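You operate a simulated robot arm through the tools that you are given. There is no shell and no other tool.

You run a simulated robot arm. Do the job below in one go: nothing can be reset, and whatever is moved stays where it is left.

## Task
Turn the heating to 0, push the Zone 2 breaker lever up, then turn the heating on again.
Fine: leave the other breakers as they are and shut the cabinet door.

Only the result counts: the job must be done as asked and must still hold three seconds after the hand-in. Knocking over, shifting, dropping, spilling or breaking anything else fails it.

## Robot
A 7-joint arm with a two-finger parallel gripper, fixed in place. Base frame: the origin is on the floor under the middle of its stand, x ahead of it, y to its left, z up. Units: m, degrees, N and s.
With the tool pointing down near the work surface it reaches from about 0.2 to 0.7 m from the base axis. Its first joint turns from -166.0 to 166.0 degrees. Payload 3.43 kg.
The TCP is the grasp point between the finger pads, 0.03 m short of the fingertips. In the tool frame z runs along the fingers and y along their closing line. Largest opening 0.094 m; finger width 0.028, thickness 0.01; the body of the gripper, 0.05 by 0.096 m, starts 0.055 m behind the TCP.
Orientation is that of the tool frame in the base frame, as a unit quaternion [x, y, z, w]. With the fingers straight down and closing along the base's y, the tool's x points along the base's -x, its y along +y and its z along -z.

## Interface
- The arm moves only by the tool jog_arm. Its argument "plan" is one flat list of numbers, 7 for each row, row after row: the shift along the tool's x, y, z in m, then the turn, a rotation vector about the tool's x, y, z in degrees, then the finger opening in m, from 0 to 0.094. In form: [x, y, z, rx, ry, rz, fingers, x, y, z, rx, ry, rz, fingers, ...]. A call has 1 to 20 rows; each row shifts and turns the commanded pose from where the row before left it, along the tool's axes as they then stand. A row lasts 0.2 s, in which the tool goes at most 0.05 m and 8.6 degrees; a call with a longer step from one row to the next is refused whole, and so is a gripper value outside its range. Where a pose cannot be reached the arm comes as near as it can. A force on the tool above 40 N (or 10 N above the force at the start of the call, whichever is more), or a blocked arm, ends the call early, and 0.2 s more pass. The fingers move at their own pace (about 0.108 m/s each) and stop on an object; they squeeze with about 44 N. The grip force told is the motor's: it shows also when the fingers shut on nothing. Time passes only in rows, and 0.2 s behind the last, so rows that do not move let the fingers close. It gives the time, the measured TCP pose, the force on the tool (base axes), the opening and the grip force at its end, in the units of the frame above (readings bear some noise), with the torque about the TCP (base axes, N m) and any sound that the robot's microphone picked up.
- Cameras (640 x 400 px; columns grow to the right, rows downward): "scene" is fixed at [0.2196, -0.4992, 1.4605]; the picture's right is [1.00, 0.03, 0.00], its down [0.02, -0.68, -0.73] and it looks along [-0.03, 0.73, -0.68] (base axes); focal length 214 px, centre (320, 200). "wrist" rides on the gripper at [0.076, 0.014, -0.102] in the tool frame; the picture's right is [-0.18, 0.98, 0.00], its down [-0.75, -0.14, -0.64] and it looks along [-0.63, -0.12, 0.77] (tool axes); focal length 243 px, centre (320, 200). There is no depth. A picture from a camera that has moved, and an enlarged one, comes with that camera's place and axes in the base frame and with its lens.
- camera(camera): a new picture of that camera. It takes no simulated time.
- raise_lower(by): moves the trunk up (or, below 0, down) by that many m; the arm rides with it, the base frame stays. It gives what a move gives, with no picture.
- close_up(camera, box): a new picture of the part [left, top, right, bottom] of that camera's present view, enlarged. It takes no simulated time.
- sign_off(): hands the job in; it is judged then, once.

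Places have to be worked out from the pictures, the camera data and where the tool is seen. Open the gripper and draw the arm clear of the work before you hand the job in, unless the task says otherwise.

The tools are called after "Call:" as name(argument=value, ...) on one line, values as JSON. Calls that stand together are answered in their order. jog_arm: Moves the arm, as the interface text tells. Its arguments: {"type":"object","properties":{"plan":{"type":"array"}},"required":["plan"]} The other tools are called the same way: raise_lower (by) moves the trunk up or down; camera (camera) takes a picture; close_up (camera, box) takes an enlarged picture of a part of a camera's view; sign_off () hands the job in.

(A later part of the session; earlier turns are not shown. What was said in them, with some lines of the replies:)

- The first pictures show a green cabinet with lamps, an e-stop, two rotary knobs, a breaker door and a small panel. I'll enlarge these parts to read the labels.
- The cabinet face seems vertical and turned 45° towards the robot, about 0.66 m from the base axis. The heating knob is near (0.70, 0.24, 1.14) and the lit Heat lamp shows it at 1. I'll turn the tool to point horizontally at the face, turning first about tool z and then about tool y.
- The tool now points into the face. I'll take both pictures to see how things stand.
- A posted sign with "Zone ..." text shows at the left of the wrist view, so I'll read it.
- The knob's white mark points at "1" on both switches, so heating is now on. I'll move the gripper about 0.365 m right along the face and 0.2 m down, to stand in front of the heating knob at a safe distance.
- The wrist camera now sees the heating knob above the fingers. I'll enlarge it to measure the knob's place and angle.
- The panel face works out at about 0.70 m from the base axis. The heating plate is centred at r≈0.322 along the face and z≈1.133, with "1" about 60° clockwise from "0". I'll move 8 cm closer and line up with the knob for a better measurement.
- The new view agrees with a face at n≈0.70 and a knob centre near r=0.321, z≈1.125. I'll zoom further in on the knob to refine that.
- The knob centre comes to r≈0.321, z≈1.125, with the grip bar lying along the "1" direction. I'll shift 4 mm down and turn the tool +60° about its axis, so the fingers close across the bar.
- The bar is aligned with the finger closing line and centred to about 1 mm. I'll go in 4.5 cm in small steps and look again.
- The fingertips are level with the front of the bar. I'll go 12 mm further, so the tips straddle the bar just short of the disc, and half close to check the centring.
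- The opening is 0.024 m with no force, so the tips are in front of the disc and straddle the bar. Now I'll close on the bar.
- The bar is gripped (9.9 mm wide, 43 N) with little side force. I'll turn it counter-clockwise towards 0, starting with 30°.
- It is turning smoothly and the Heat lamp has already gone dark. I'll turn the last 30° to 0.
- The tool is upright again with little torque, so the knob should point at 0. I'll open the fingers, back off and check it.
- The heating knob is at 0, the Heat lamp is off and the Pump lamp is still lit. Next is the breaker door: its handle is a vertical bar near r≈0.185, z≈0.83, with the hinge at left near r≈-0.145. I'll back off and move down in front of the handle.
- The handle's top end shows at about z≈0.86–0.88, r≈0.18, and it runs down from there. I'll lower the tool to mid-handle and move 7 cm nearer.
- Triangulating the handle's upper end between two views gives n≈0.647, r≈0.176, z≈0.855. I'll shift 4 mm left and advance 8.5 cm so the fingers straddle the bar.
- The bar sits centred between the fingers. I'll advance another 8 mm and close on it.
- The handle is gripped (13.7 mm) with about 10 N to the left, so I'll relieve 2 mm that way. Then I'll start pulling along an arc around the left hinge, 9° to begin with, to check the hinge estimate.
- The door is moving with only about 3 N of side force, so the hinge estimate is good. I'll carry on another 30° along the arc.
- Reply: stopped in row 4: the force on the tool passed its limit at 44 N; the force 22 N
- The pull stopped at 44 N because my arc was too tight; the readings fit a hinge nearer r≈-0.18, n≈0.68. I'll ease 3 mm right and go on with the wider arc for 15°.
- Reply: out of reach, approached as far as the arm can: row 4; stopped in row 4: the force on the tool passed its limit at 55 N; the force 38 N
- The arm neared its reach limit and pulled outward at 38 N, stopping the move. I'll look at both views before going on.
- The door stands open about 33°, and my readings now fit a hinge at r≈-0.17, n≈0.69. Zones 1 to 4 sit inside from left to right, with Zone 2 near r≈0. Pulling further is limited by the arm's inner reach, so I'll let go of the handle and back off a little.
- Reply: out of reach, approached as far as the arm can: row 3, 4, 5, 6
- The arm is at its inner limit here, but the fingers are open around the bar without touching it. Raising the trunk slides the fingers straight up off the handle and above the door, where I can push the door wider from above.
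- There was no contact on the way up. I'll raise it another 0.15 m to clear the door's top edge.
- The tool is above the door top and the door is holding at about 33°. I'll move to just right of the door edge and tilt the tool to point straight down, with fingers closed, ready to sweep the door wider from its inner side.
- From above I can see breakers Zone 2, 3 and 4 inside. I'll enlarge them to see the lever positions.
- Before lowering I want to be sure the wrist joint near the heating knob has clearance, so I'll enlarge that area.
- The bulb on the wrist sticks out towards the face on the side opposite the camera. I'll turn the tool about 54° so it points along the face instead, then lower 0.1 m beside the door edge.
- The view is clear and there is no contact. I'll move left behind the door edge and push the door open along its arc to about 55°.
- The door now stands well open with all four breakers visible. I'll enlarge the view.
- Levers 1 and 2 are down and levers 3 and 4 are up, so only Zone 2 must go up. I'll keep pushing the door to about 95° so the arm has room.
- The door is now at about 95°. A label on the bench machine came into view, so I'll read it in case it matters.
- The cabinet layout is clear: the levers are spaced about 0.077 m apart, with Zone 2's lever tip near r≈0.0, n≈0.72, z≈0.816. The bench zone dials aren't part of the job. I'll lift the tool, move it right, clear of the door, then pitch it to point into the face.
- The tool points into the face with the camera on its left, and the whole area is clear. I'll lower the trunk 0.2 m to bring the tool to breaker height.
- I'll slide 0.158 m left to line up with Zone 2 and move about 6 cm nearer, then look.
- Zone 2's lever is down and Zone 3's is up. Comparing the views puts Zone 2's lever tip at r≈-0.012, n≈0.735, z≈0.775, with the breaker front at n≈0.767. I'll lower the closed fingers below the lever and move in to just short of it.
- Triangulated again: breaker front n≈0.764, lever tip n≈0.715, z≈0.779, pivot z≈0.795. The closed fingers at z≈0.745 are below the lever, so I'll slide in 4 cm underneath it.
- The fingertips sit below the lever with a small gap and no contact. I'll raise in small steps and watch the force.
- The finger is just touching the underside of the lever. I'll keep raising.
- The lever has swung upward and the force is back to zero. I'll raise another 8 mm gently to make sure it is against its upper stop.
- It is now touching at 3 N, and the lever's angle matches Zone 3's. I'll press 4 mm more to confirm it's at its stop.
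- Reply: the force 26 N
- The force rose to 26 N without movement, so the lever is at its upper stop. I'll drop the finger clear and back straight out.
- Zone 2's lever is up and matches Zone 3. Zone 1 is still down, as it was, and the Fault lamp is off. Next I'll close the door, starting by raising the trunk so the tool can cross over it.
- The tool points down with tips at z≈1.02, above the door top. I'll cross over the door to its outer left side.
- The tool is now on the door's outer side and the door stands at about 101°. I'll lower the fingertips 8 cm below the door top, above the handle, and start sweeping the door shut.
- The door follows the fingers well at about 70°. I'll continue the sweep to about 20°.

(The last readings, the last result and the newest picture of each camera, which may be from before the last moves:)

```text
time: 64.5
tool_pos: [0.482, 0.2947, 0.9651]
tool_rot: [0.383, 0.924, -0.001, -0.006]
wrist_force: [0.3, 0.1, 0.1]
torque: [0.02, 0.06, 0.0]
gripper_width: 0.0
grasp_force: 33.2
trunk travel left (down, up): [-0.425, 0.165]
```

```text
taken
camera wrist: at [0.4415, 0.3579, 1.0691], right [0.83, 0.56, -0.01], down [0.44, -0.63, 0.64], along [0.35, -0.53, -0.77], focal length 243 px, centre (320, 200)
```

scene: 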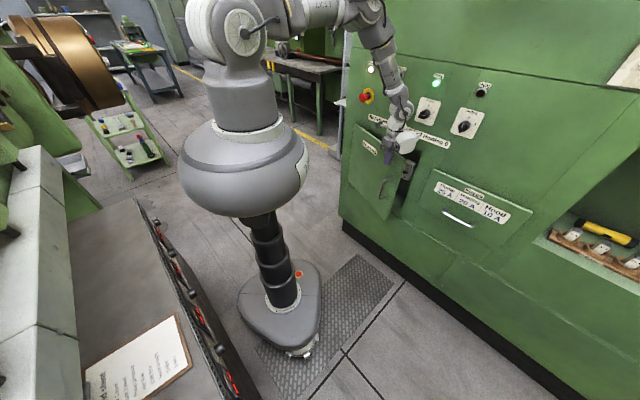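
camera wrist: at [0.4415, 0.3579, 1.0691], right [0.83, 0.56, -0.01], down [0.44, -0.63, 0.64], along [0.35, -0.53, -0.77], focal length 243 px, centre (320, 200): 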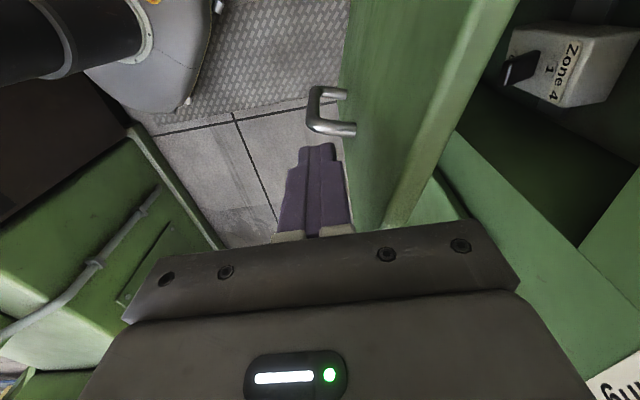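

The door is at about 20°. For the final shove I need a horizontal tool, so I'll back off, pitch up to face the door and lower slightly to push above the handle.

Call:
jog_arm(plan=[0, -0.035, 0, 0, 0, 0, 0.0, 0, -0.035, 0, 0, 0, 0, 0.0, 0, 0, 0, -7.5, 0, 0, 0.0, 0, 0, 0, -7.5, 0, 0, 0.0, 0, 0, 0, -7.5, 0, 0, 0.0, 0, 0, 0, -7.5, 0, 0, 0.0, 0, 0, 0, -7.5, 0, 0, 0.0, 0, 0, 0, -7.5, 0, 0, 0.0, 0, 0, 0, -7.5, 0, 0, 0.0, 0, 0, 0, -7.5, 0, 0, 0.0, 0, 0, 0, -7.5, 0, 0, 0.0, 0, 0, 0, -7.5, 0, 0, 0.0, 0, 0, 0, -7.5, 0, 0, 0.0, 0, 0, 0, -7.5, 0, 0, 0.0, 0, -0.03, 0, 0, 0, 0, 0.0])

Call:
camera(camera="scene")

Call:
camera(camera="wrist")

```text
time: 67.8
tool_pos: [0.432, 0.2458, 0.935]
tool_rot: [0.275, 0.654, 0.652, 0.267]
wrist_force: [0.1, 0.0, 0.1]
torque: [0.0, -0.01, 0.0]
gripper_width: 0.0
grasp_force: 33.2
trunk travel left (down, up): [-0.425, 0.165]
```

```text
taken
```

scene: 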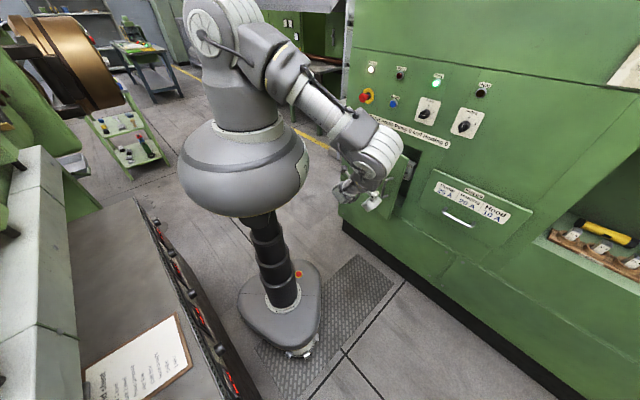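

```text
taken
camera wrist: at [0.3074, 0.2266, 0.9518], right [0.14, -0.13, 0.98], down [0.08, -0.99, -0.14], along [0.99, 0.09, -0.13], focal length 243 px, centre (320, 200)
```

wrist: 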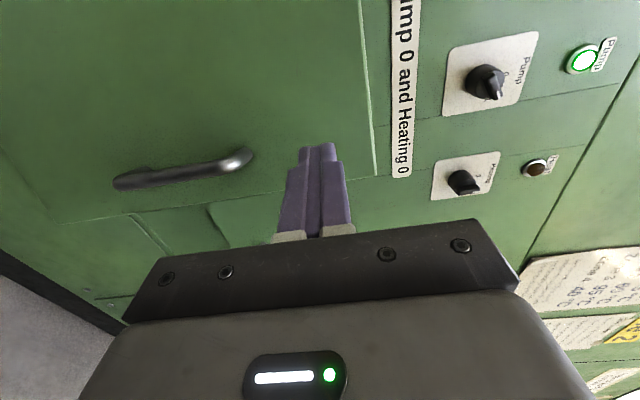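

The tool faces the door above its handle. I'll push forward 16 cm to swing the door nearly shut.

Call:
jog_arm(plan=[0, 0, 0.025, 0, 0, 0, 0.0, 0, 0, 0.025, 0, 0, 0, 0.0, 0, 0, 0.02, 0, 0, 0, 0.0, 0, 0, 0.02, 0, 0, 0, 0.0, 0, 0, 0.02, 0, 0, 0, 0.0, 0, 0, 0.02, 0, 0, 0, 0.0, 0, 0, 0.015, 0, 0, 0, 0.0, 0, 0, 0.01, 0, 0, 0, 0.0])

Call:
camera(camera="wrist")

Call:
close_up(camera="scene", box=[330, 90, 490, 230])

```text
time: 69.5
tool_pos: [0.5426, 0.3542, 0.9347]
tool_rot: [0.275, 0.654, 0.652, 0.267]
wrist_force: [-0.2, -0.1, 0.0]
torque: [-0.03, -0.02, -0.03]
gripper_width: 0.0001
grasp_force: 32.2
trunk travel left (down, up): [-0.425, 0.165]
```

```text
taken
camera wrist: at [0.4169, 0.3353, 0.9507], right [0.14, -0.13, 0.98], down [0.08, -0.99, -0.14], along [0.99, 0.09, -0.13], focal length 243 px, centre (320, 200)
```

wrist: 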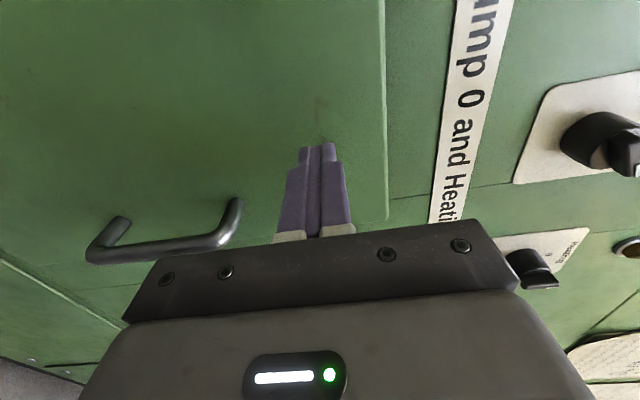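

```text
2.86 times, centred on (410, 160) of scene
camera zoom: at [0.2196, -0.4992, 1.4605], right [1.0, 0.03, 0.0], down [0.02, -0.68, -0.73], along [-0.03, 0.73, -0.68], focal length 613 px, centre (63, 314)
```

zoom: 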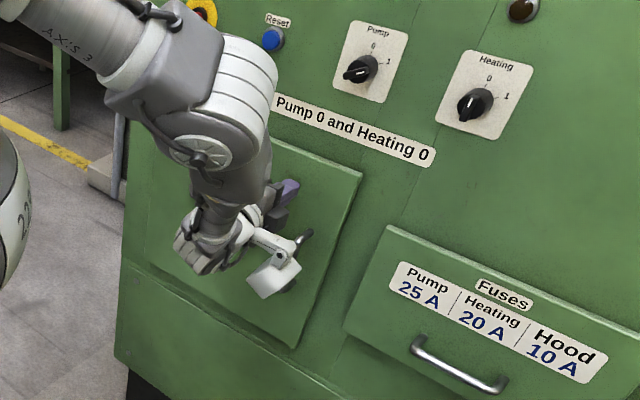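

The door looks almost closed and nothing is pressing yet. I'll nudge forward in 5 mm steps until I feel it seat.

Call:
jog_arm(plan=[0, 0, 0.005, 0, 0, 0, 0.0, 0, 0, 0.005, 0, 0, 0, 0.0, 0, 0, 0.004, 0, 0, 0, 0.0])

```text
time: 70.3
tool_pos: [0.5498, 0.3638, 0.934]
tool_rot: [0.275, 0.654, 0.653, 0.267]
wrist_force: [-0.1, -0.5, 0.9]
torque: [0.0, 0.03, 0.01]
gripper_width: 0.0
grasp_force: 33.3
trunk travel left (down, up): [-0.425, 0.165]
```

There is still no resistance at tip n≈0.676, so I'll continue in small steps.

Call:
jog_arm(plan=[0, 0, 0.004, 0, 0, 0, 0.0, 0, 0, 0.003, 0, 0, 0, 0.0, 0, 0, 0.003, 0, 0, 0, 0.0])

Call:
close_up(camera="wrist", box=[220, 60, 460, 260])

```text
time: 71.2
tool_pos: [0.5564, 0.3697, 0.9347]
tool_rot: [0.275, 0.654, 0.652, 0.267]
wrist_force: [-14.2, -12.7, -0.7]
torque: [-0.08, -0.19, 0.24]
gripper_width: 0.0001
grasp_force: 33.5
trunk travel left (down, up): [-0.425, 0.165]
```

```text
2.00 times, centred on (340, 160) of wrist
camera zoom: at [0.4313, 0.3505, 0.9511], right [0.14, -0.13, 0.98], down [0.08, -0.99, -0.14], along [0.99, 0.1, -0.13], focal length 485 px, centre (280, 280)
```

zoom: 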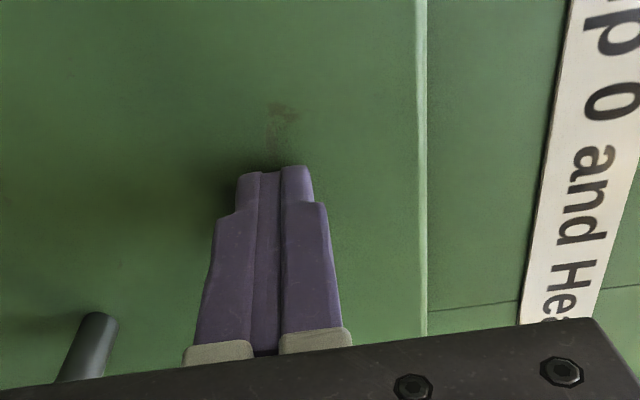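

The door is seated against its frame, with 19 N of reaction at tip n≈0.685. I'll back off and roll the tool -90° so the fingers close horizontally, as needed for the heating knob.

Call:
jog_arm(plan=[0, 0, -0.03, 0, 0, 0, 0.0, 0, 0, -0.04, 0, 0, 0, 0.0, 0, 0, -0.04, 0, 0, 0, 0.0, 0, 0, -0.04, 0, 0, 0, 0.0, 0, 0, 0, 0, 0, -7.5, 0.0, 0, 0, 0, 0, 0, -7.5, 0.0, 0, 0, 0, 0, 0, -7.5, 0.0, 0, 0, 0, 0, 0, -7.5, 0.0, 0, 0, 0, 0, 0, -7.5, 0.0, 0, 0, 0, 0, 0, -7.5, 0.0, 0, 0, 0, 0, 0, -7.5, 0.0, 0, 0, 0, 0, 0, -7.5, 0.0, 0, 0, 0, 0, 0, -7.5, 0.0, 0, 0, 0, 0, 0, -7.5, 0.0, 0, 0, 0, 0, 0, -7.5, 0.0, 0, 0, 0, 0, 0, -7.5, 0.0])

Call:
camera(camera="scene")

Call:
camera(camera="wrist")

```text
time: 74.5
tool_pos: [0.4522, 0.2656, 0.9358]
tool_rot: [-0.268, 0.657, 0.271, 0.65]
wrist_force: [-0.2, 0.1, -0.4]
torque: [0.02, 0.01, 0.0]
gripper_width: 0.0
grasp_force: 32.8
trunk travel left (down, up): [-0.425, 0.165]
```

```text
taken
```

scene: 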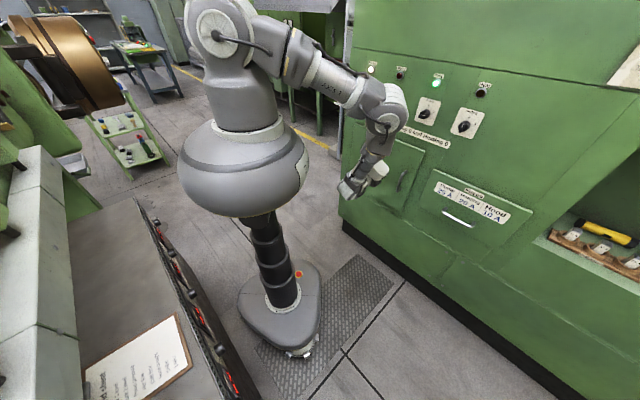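

```text
taken
camera wrist: at [0.3699, 0.2027, 0.8612], right [-0.69, 0.7, 0.19], down [-0.35, -0.55, 0.76], along [0.63, 0.46, 0.63], focal length 243 px, centre (320, 200)
```

wrist: 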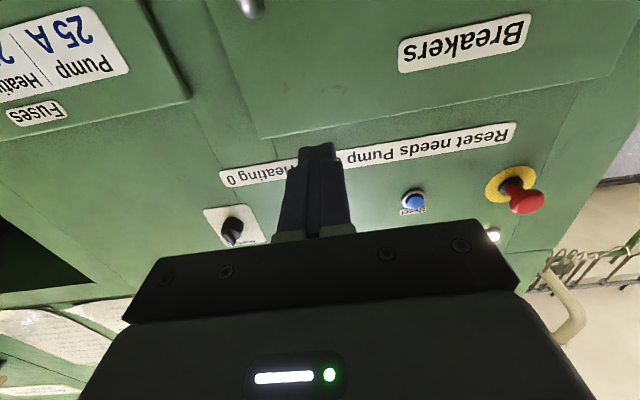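

The door is shut. Now I'll move up and right to the heating knob, ending just in front of it at r≈0.320, z≈1.125 with the fingers opening.

Call:
jog_arm(plan=[-0.0315, -0.0313, 0.005, 0, 0, 0, 0.05, -0.0315, -0.0313, 0.005, 0, 0, 0, 0.05, -0.0315, -0.0313, 0.005, 0, 0, 0, 0.05, -0.0315, -0.0313, 0.005, 0, 0, 0, 0.05, -0.0315, -0.0313, 0.005, 0, 0, 0, 0.05, -0.0315, -0.0313, 0.005, 0, 0, 0, 0.05])

Call:
camera(camera="wrist")

Call:
close_up(camera="wrist", box=[240, 20, 400, 180])

Call:
camera(camera="scene")

Call:
close_up(camera="scene", box=[330, 110, 470, 220])

```text
time: 76.0
tool_pos: [0.6088, 0.1517, 1.1249]
tool_rot: [-0.268, 0.657, 0.272, 0.65]
wrist_force: [-0.7, 0.4, 0.4]
torque: [0.02, 0.02, 0.05]
gripper_width: 0.0498
grasp_force: 0.0
trunk travel left (down, up): [-0.425, 0.165]
```

```text
taken
camera wrist: at [0.5267, 0.0897, 1.0497], right [-0.69, 0.7, 0.19], down [-0.35, -0.55, 0.76], along [0.63, 0.46, 0.62], focal length 243 px, centre (320, 200)
```

wrist: 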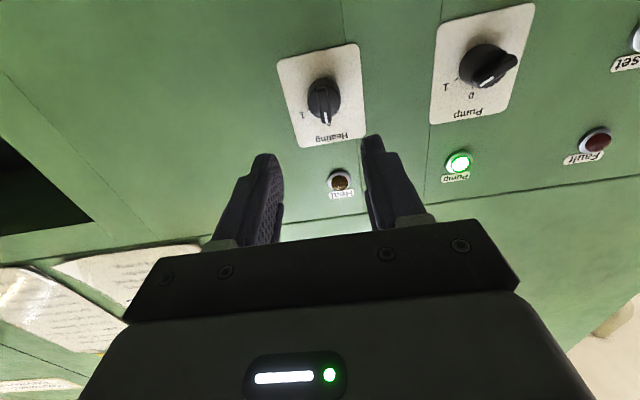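

```text
2.50 times, centred on (320, 100) of wrist
camera zoom: at [0.5267, 0.0897, 1.0497], right [-0.69, 0.7, 0.19], down [-0.35, -0.55, 0.76], along [0.63, 0.46, 0.62], focal length 606 px, centre (320, 450)
```

zoom: 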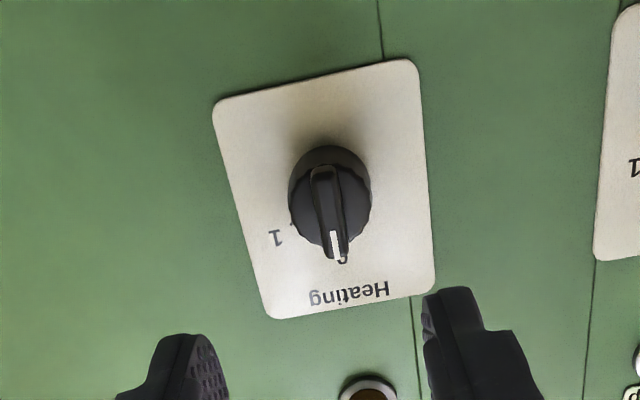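

```text
taken
```

scene: 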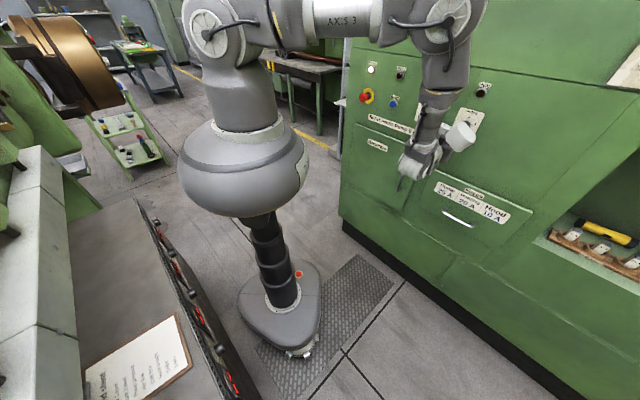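

```text
3.64 times, centred on (400, 165) of scene
camera zoom: at [0.2196, -0.4992, 1.4605], right [1.0, 0.03, 0.0], down [0.02, -0.68, -0.73], along [-0.03, 0.73, -0.68], focal length 780 px, centre (29, 327)
```

zoom: 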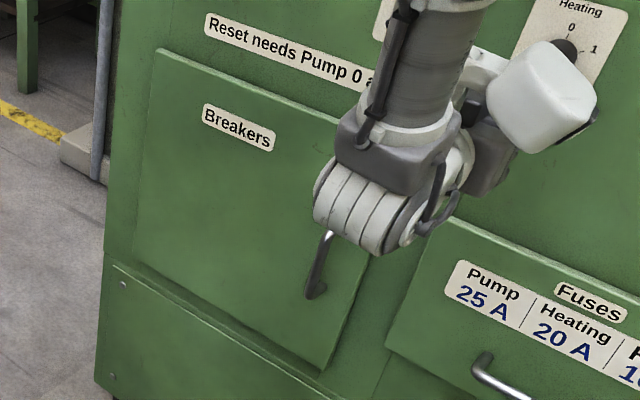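

The door is flush and the knob points at 0. I'll shift 3 mm left and advance about 10 cm so the fingers straddle the bar at the same depth as before.

Call:
jog_arm(plan=[0, 0.003, 0.02, 0, 0, 0, 0.05, 0, 0, 0.02, 0, 0, 0, 0.05, 0, 0, 0.02, 0, 0, 0, 0.05, 0, 0, 0.015, 0, 0, 0, 0.05, 0, 0, 0.015, 0, 0, 0, 0.05])

Call:
close_up(camera="wrist", box=[240, 60, 400, 220])

```text
time: 77.2
tool_pos: [0.6697, 0.2186, 1.1218]
tool_rot: [-0.269, 0.656, 0.272, 0.65]
wrist_force: [-0.1, 1.0, 0.2]
torque: [0.03, 0.0, 0.01]
gripper_width: 0.05
grasp_force: 0.0
trunk travel left (down, up): [-0.425, 0.165]
```

```text
2.50 times, centred on (320, 140) of wrist
camera zoom: at [0.5878, 0.1564, 1.0481], right [-0.69, 0.7, 0.19], down [-0.35, -0.55, 0.76], along [0.63, 0.46, 0.62], focal length 606 px, centre (320, 350)
```

zoom: 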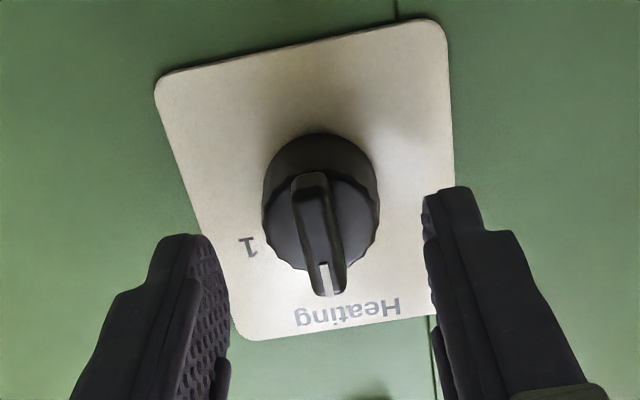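

It looks the same as at the first grip. I'll go in the last 15 mm, correct 3 mm upward and close on the bar.

Call:
jog_arm(plan=[-0.003, -0.001, 0.008, 0, 0, 0, 0.05, 0, 0, 0.0075, 0, 0, 0, 0.05, 0, 0, 0, 0, 0, 0, 0.024, 0, 0, 0, 0, 0, 0, 0.014, 0, 0, 0, 0, 0, 0, 0.006, 0, 0, 0, 0, 0, 0, 0.0])

Call:
close_up(camera="wrist", box=[240, 60, 400, 220])

```text
time: 78.5
tool_pos: [0.6812, 0.2289, 1.1253]
tool_rot: [-0.269, 0.656, 0.272, 0.65]
wrist_force: [-0.8, 1.6, -0.5]
torque: [0.09, -0.12, 0.1]
gripper_width: 0.0097
grasp_force: 43.9
trunk travel left (down, up): [-0.425, 0.165]
```

```text
2.50 times, centred on (320, 140) of wrist
camera zoom: at [0.5989, 0.1666, 1.051], right [-0.69, 0.7, 0.19], down [-0.35, -0.55, 0.76], along [0.63, 0.46, 0.63], focal length 606 px, centre (320, 350)
```

zoom: 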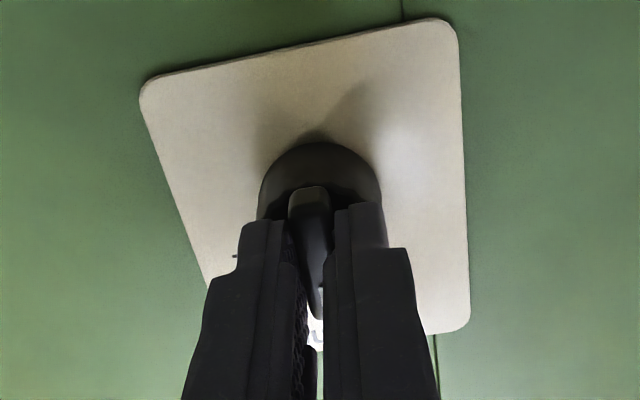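

The bar is gripped (9.7 mm, 44 N) with almost no side force. I'll turn it clockwise by 60° to 1.

Call:
jog_arm(plan=[0, 0, 0, 0, 0, 6, 0.0, 0, 0, 0, 0, 0, 6, 0.0, 0, 0, 0, 0, 0, 6, 0.0, 0, 0, 0, 0, 0, 6, 0.0, 0, 0, 0, 0, 0, 6, 0.0, 0, 0, 0, 0, 0, 6, 0.0, 0, 0, 0, 0, 0, 6, 0.0, 0, 0, 0, 0, 0, 6, 0.0, 0, 0, 0, 0, 0, 6, 0.0, 0, 0, 0, 0, 0, 6, 0.0, 0, 0, 0, 0, 0, 0, 0.0])

Call:
camera(camera="wrist")

```text
time: 81.0
tool_pos: [0.681, 0.2296, 1.1246]
tool_rot: [0.097, 0.703, 0.561, 0.426]
wrist_force: [0.2, 1.1, 3.5]
torque: [-0.47, -0.16, 0.96]
gripper_width: 0.0099
grasp_force: 43.1
trunk travel left (down, up): [-0.425, 0.165]
```

```text
taken
camera wrist: at [0.558, 0.2081, 1.1018], right [-0.22, 0.23, 0.95], down [0.06, -0.97, 0.25], along [0.97, 0.11, 0.2], focal length 243 px, centre (320, 200)
```

wrist: 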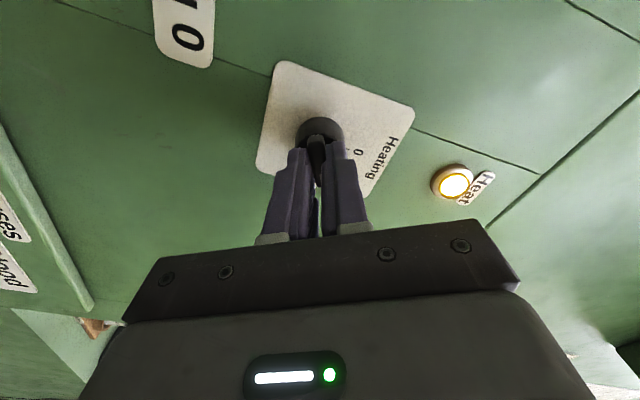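

The Heat lamp is lit again. I'll open the fingers, back straight away and check the whole panel.

Call:
jog_arm(plan=[0, 0, 0, 0, 0, 0, 0.02, 0, 0, 0, 0, 0, 0, 0.05, 0, 0, -0.02, 0, 0, 0, 0.05, 0, 0, -0.03, 0, 0, 0, 0.05, 0, 0, -0.03, 0, 0, 0, 0.05, 0, 0, -0.03, 0, 0, 0, 0.05, 0, 0, -0.03, 0, 0, 0, 0.05])

Call:
camera(camera="wrist")

Call:
camera(camera="scene")

Call:
close_up(camera="wrist", box=[220, 40, 480, 200])

```text
time: 82.5
tool_pos: [0.5816, 0.1294, 1.1284]
tool_rot: [0.096, 0.702, 0.561, 0.427]
wrist_force: [0.2, -0.1, 0.2]
torque: [0.03, 0.0, 0.0]
gripper_width: 0.05
grasp_force: 0.2
trunk travel left (down, up): [-0.425, 0.165]
```

```text
taken
camera wrist: at [0.4582, 0.108, 1.1033], right [-0.23, 0.23, 0.95], down [0.06, -0.97, 0.25], along [0.97, 0.11, 0.2], focal length 243 px, centre (320, 200)
```

wrist: 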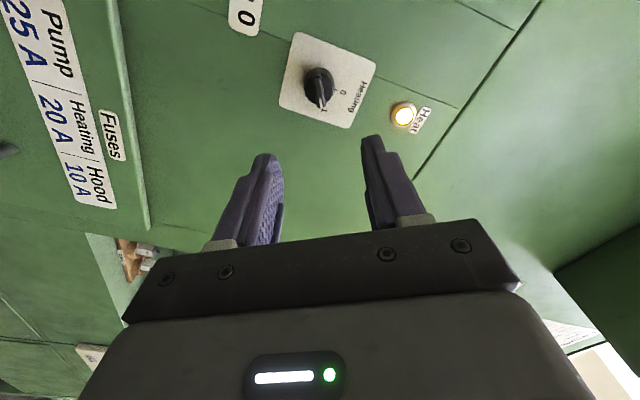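

```text
taken
```

scene: 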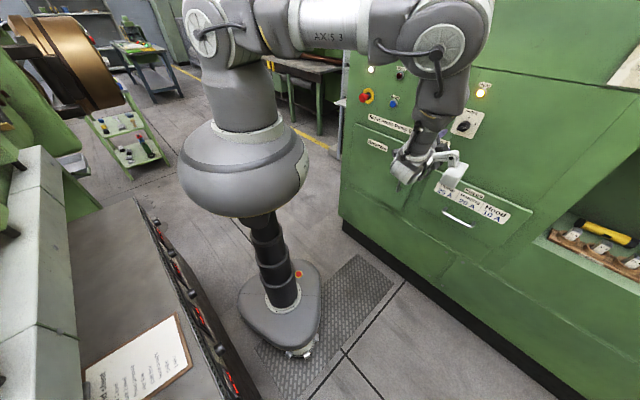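

```text
2.46 times, centred on (350, 120) of wrist
camera zoom: at [0.4582, 0.108, 1.1033], right [-0.23, 0.23, 0.95], down [0.06, -0.97, 0.25], along [0.97, 0.11, 0.2], focal length 597 px, centre (246, 397)
```

zoom: 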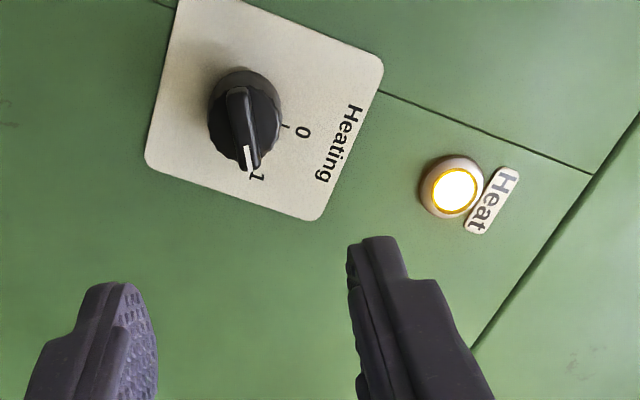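

The heating knob points at 1 and its lamp is lit. I'll open the gripper fully, draw the arm back and up clear of the panel, and do a final check.

Call:
jog_arm(plan=[0, 0, -0.03, 0, 0, -7.5, 0.094, 0, 0, -0.03, 0, 0, -7.5, 0.094, 0, 0, -0.03, 0, 0, -7.5, 0.094, 0, 0, 0, 0, 0, -7.5, 0.094, 0, 0, 0, 0, 0, -7.5, 0.094, 0, 0, 0, 0, 0, -7.5, 0.094, 0, 0, 0, 0, 0, -7.5, 0.094, 0, 0, 0, 0, 0, -7.5, 0.094, -0.03, -0.02, 0, 0, 0, 0, 0.094, -0.03, -0.02, 0, 0, 0, 0, 0.094, -0.03, -0.02, 0, 0, 0, 0, 0.094, -0.03, -0.02, 0, 0, 0, 0, 0.094, -0.03, -0.02, 0, 0, 0, 0, 0.094])

Call:
camera(camera="scene")

Call:
camera(camera="wrist")

Call:
close_up(camera="scene", box=[330, 50, 510, 220])

```text
time: 85.3
tool_pos: [0.5894, -0.0057, 1.2768]
tool_rot: [-0.268, 0.656, 0.272, 0.651]
wrist_force: [-0.4, -0.7, 0.3]
torque: [0.01, 0.02, 0.0]
gripper_width: 0.094
grasp_force: 0.0
trunk travel left (down, up): [-0.425, 0.165]
```

```text
taken
```

scene: 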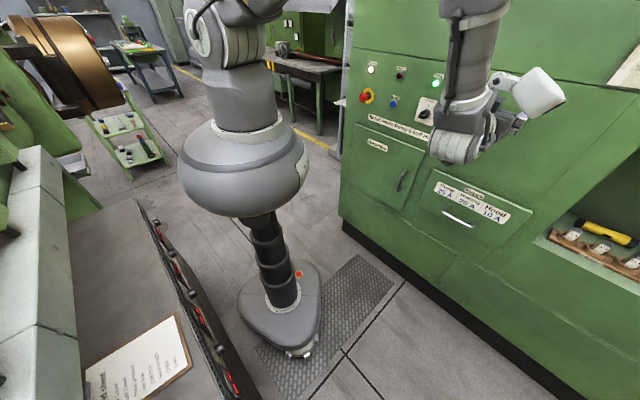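

```text
taken
camera wrist: at [0.5077, -0.0673, 1.2023], right [-0.69, 0.7, 0.19], down [-0.35, -0.55, 0.76], along [0.63, 0.46, 0.63], focal length 243 px, centre (320, 200)
```

wrist: 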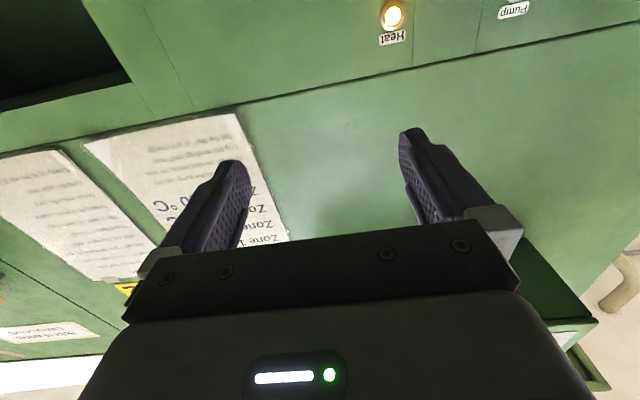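

```text
2.35 times, centred on (420, 135) of scene
camera zoom: at [0.2196, -0.4992, 1.4605], right [1.0, 0.03, 0.0], down [0.02, -0.68, -0.73], along [-0.03, 0.73, -0.68], focal length 505 px, centre (85, 353)
```

zoom: 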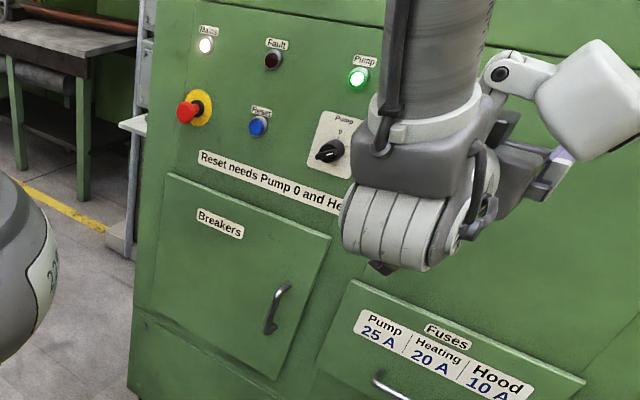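

Final check: the Heat lamp is lit, the Pump lamp is on and the Fault lamp is off. The door's corners are where they were at the start, so it is shut, and the gripper is open and clear of the panel. I'm handing the job in.

Call:
sign_off()

```text
The job is handed in.
```

The job is done and handed in; I haven't seen the judge's result.

- **Heating:** I turned it to 0 before touching the breaker and back to 1 afterwards. The Heat lamp is lit again.
- **Zone 2 breaker:** The lever is up, pushed firmly against its upper stop.
- **Other breakers:** I didn't touch them. Zone 1 was already down at the start and I left it that way; Zones 3 and 4 are still up.
- **Cabinet door:** It is shut flush with the frame.
- **Rest of the panel:** The Pump lamp is on and the Fault lamp is off, as at the start.

While I was pulling the door open, two moves stopped at the force limit (44 N and 55 N on the handle). I adjusted the path and the door still swung freely and closed flush. The gripper is open and the arm is clear of the cabinet.
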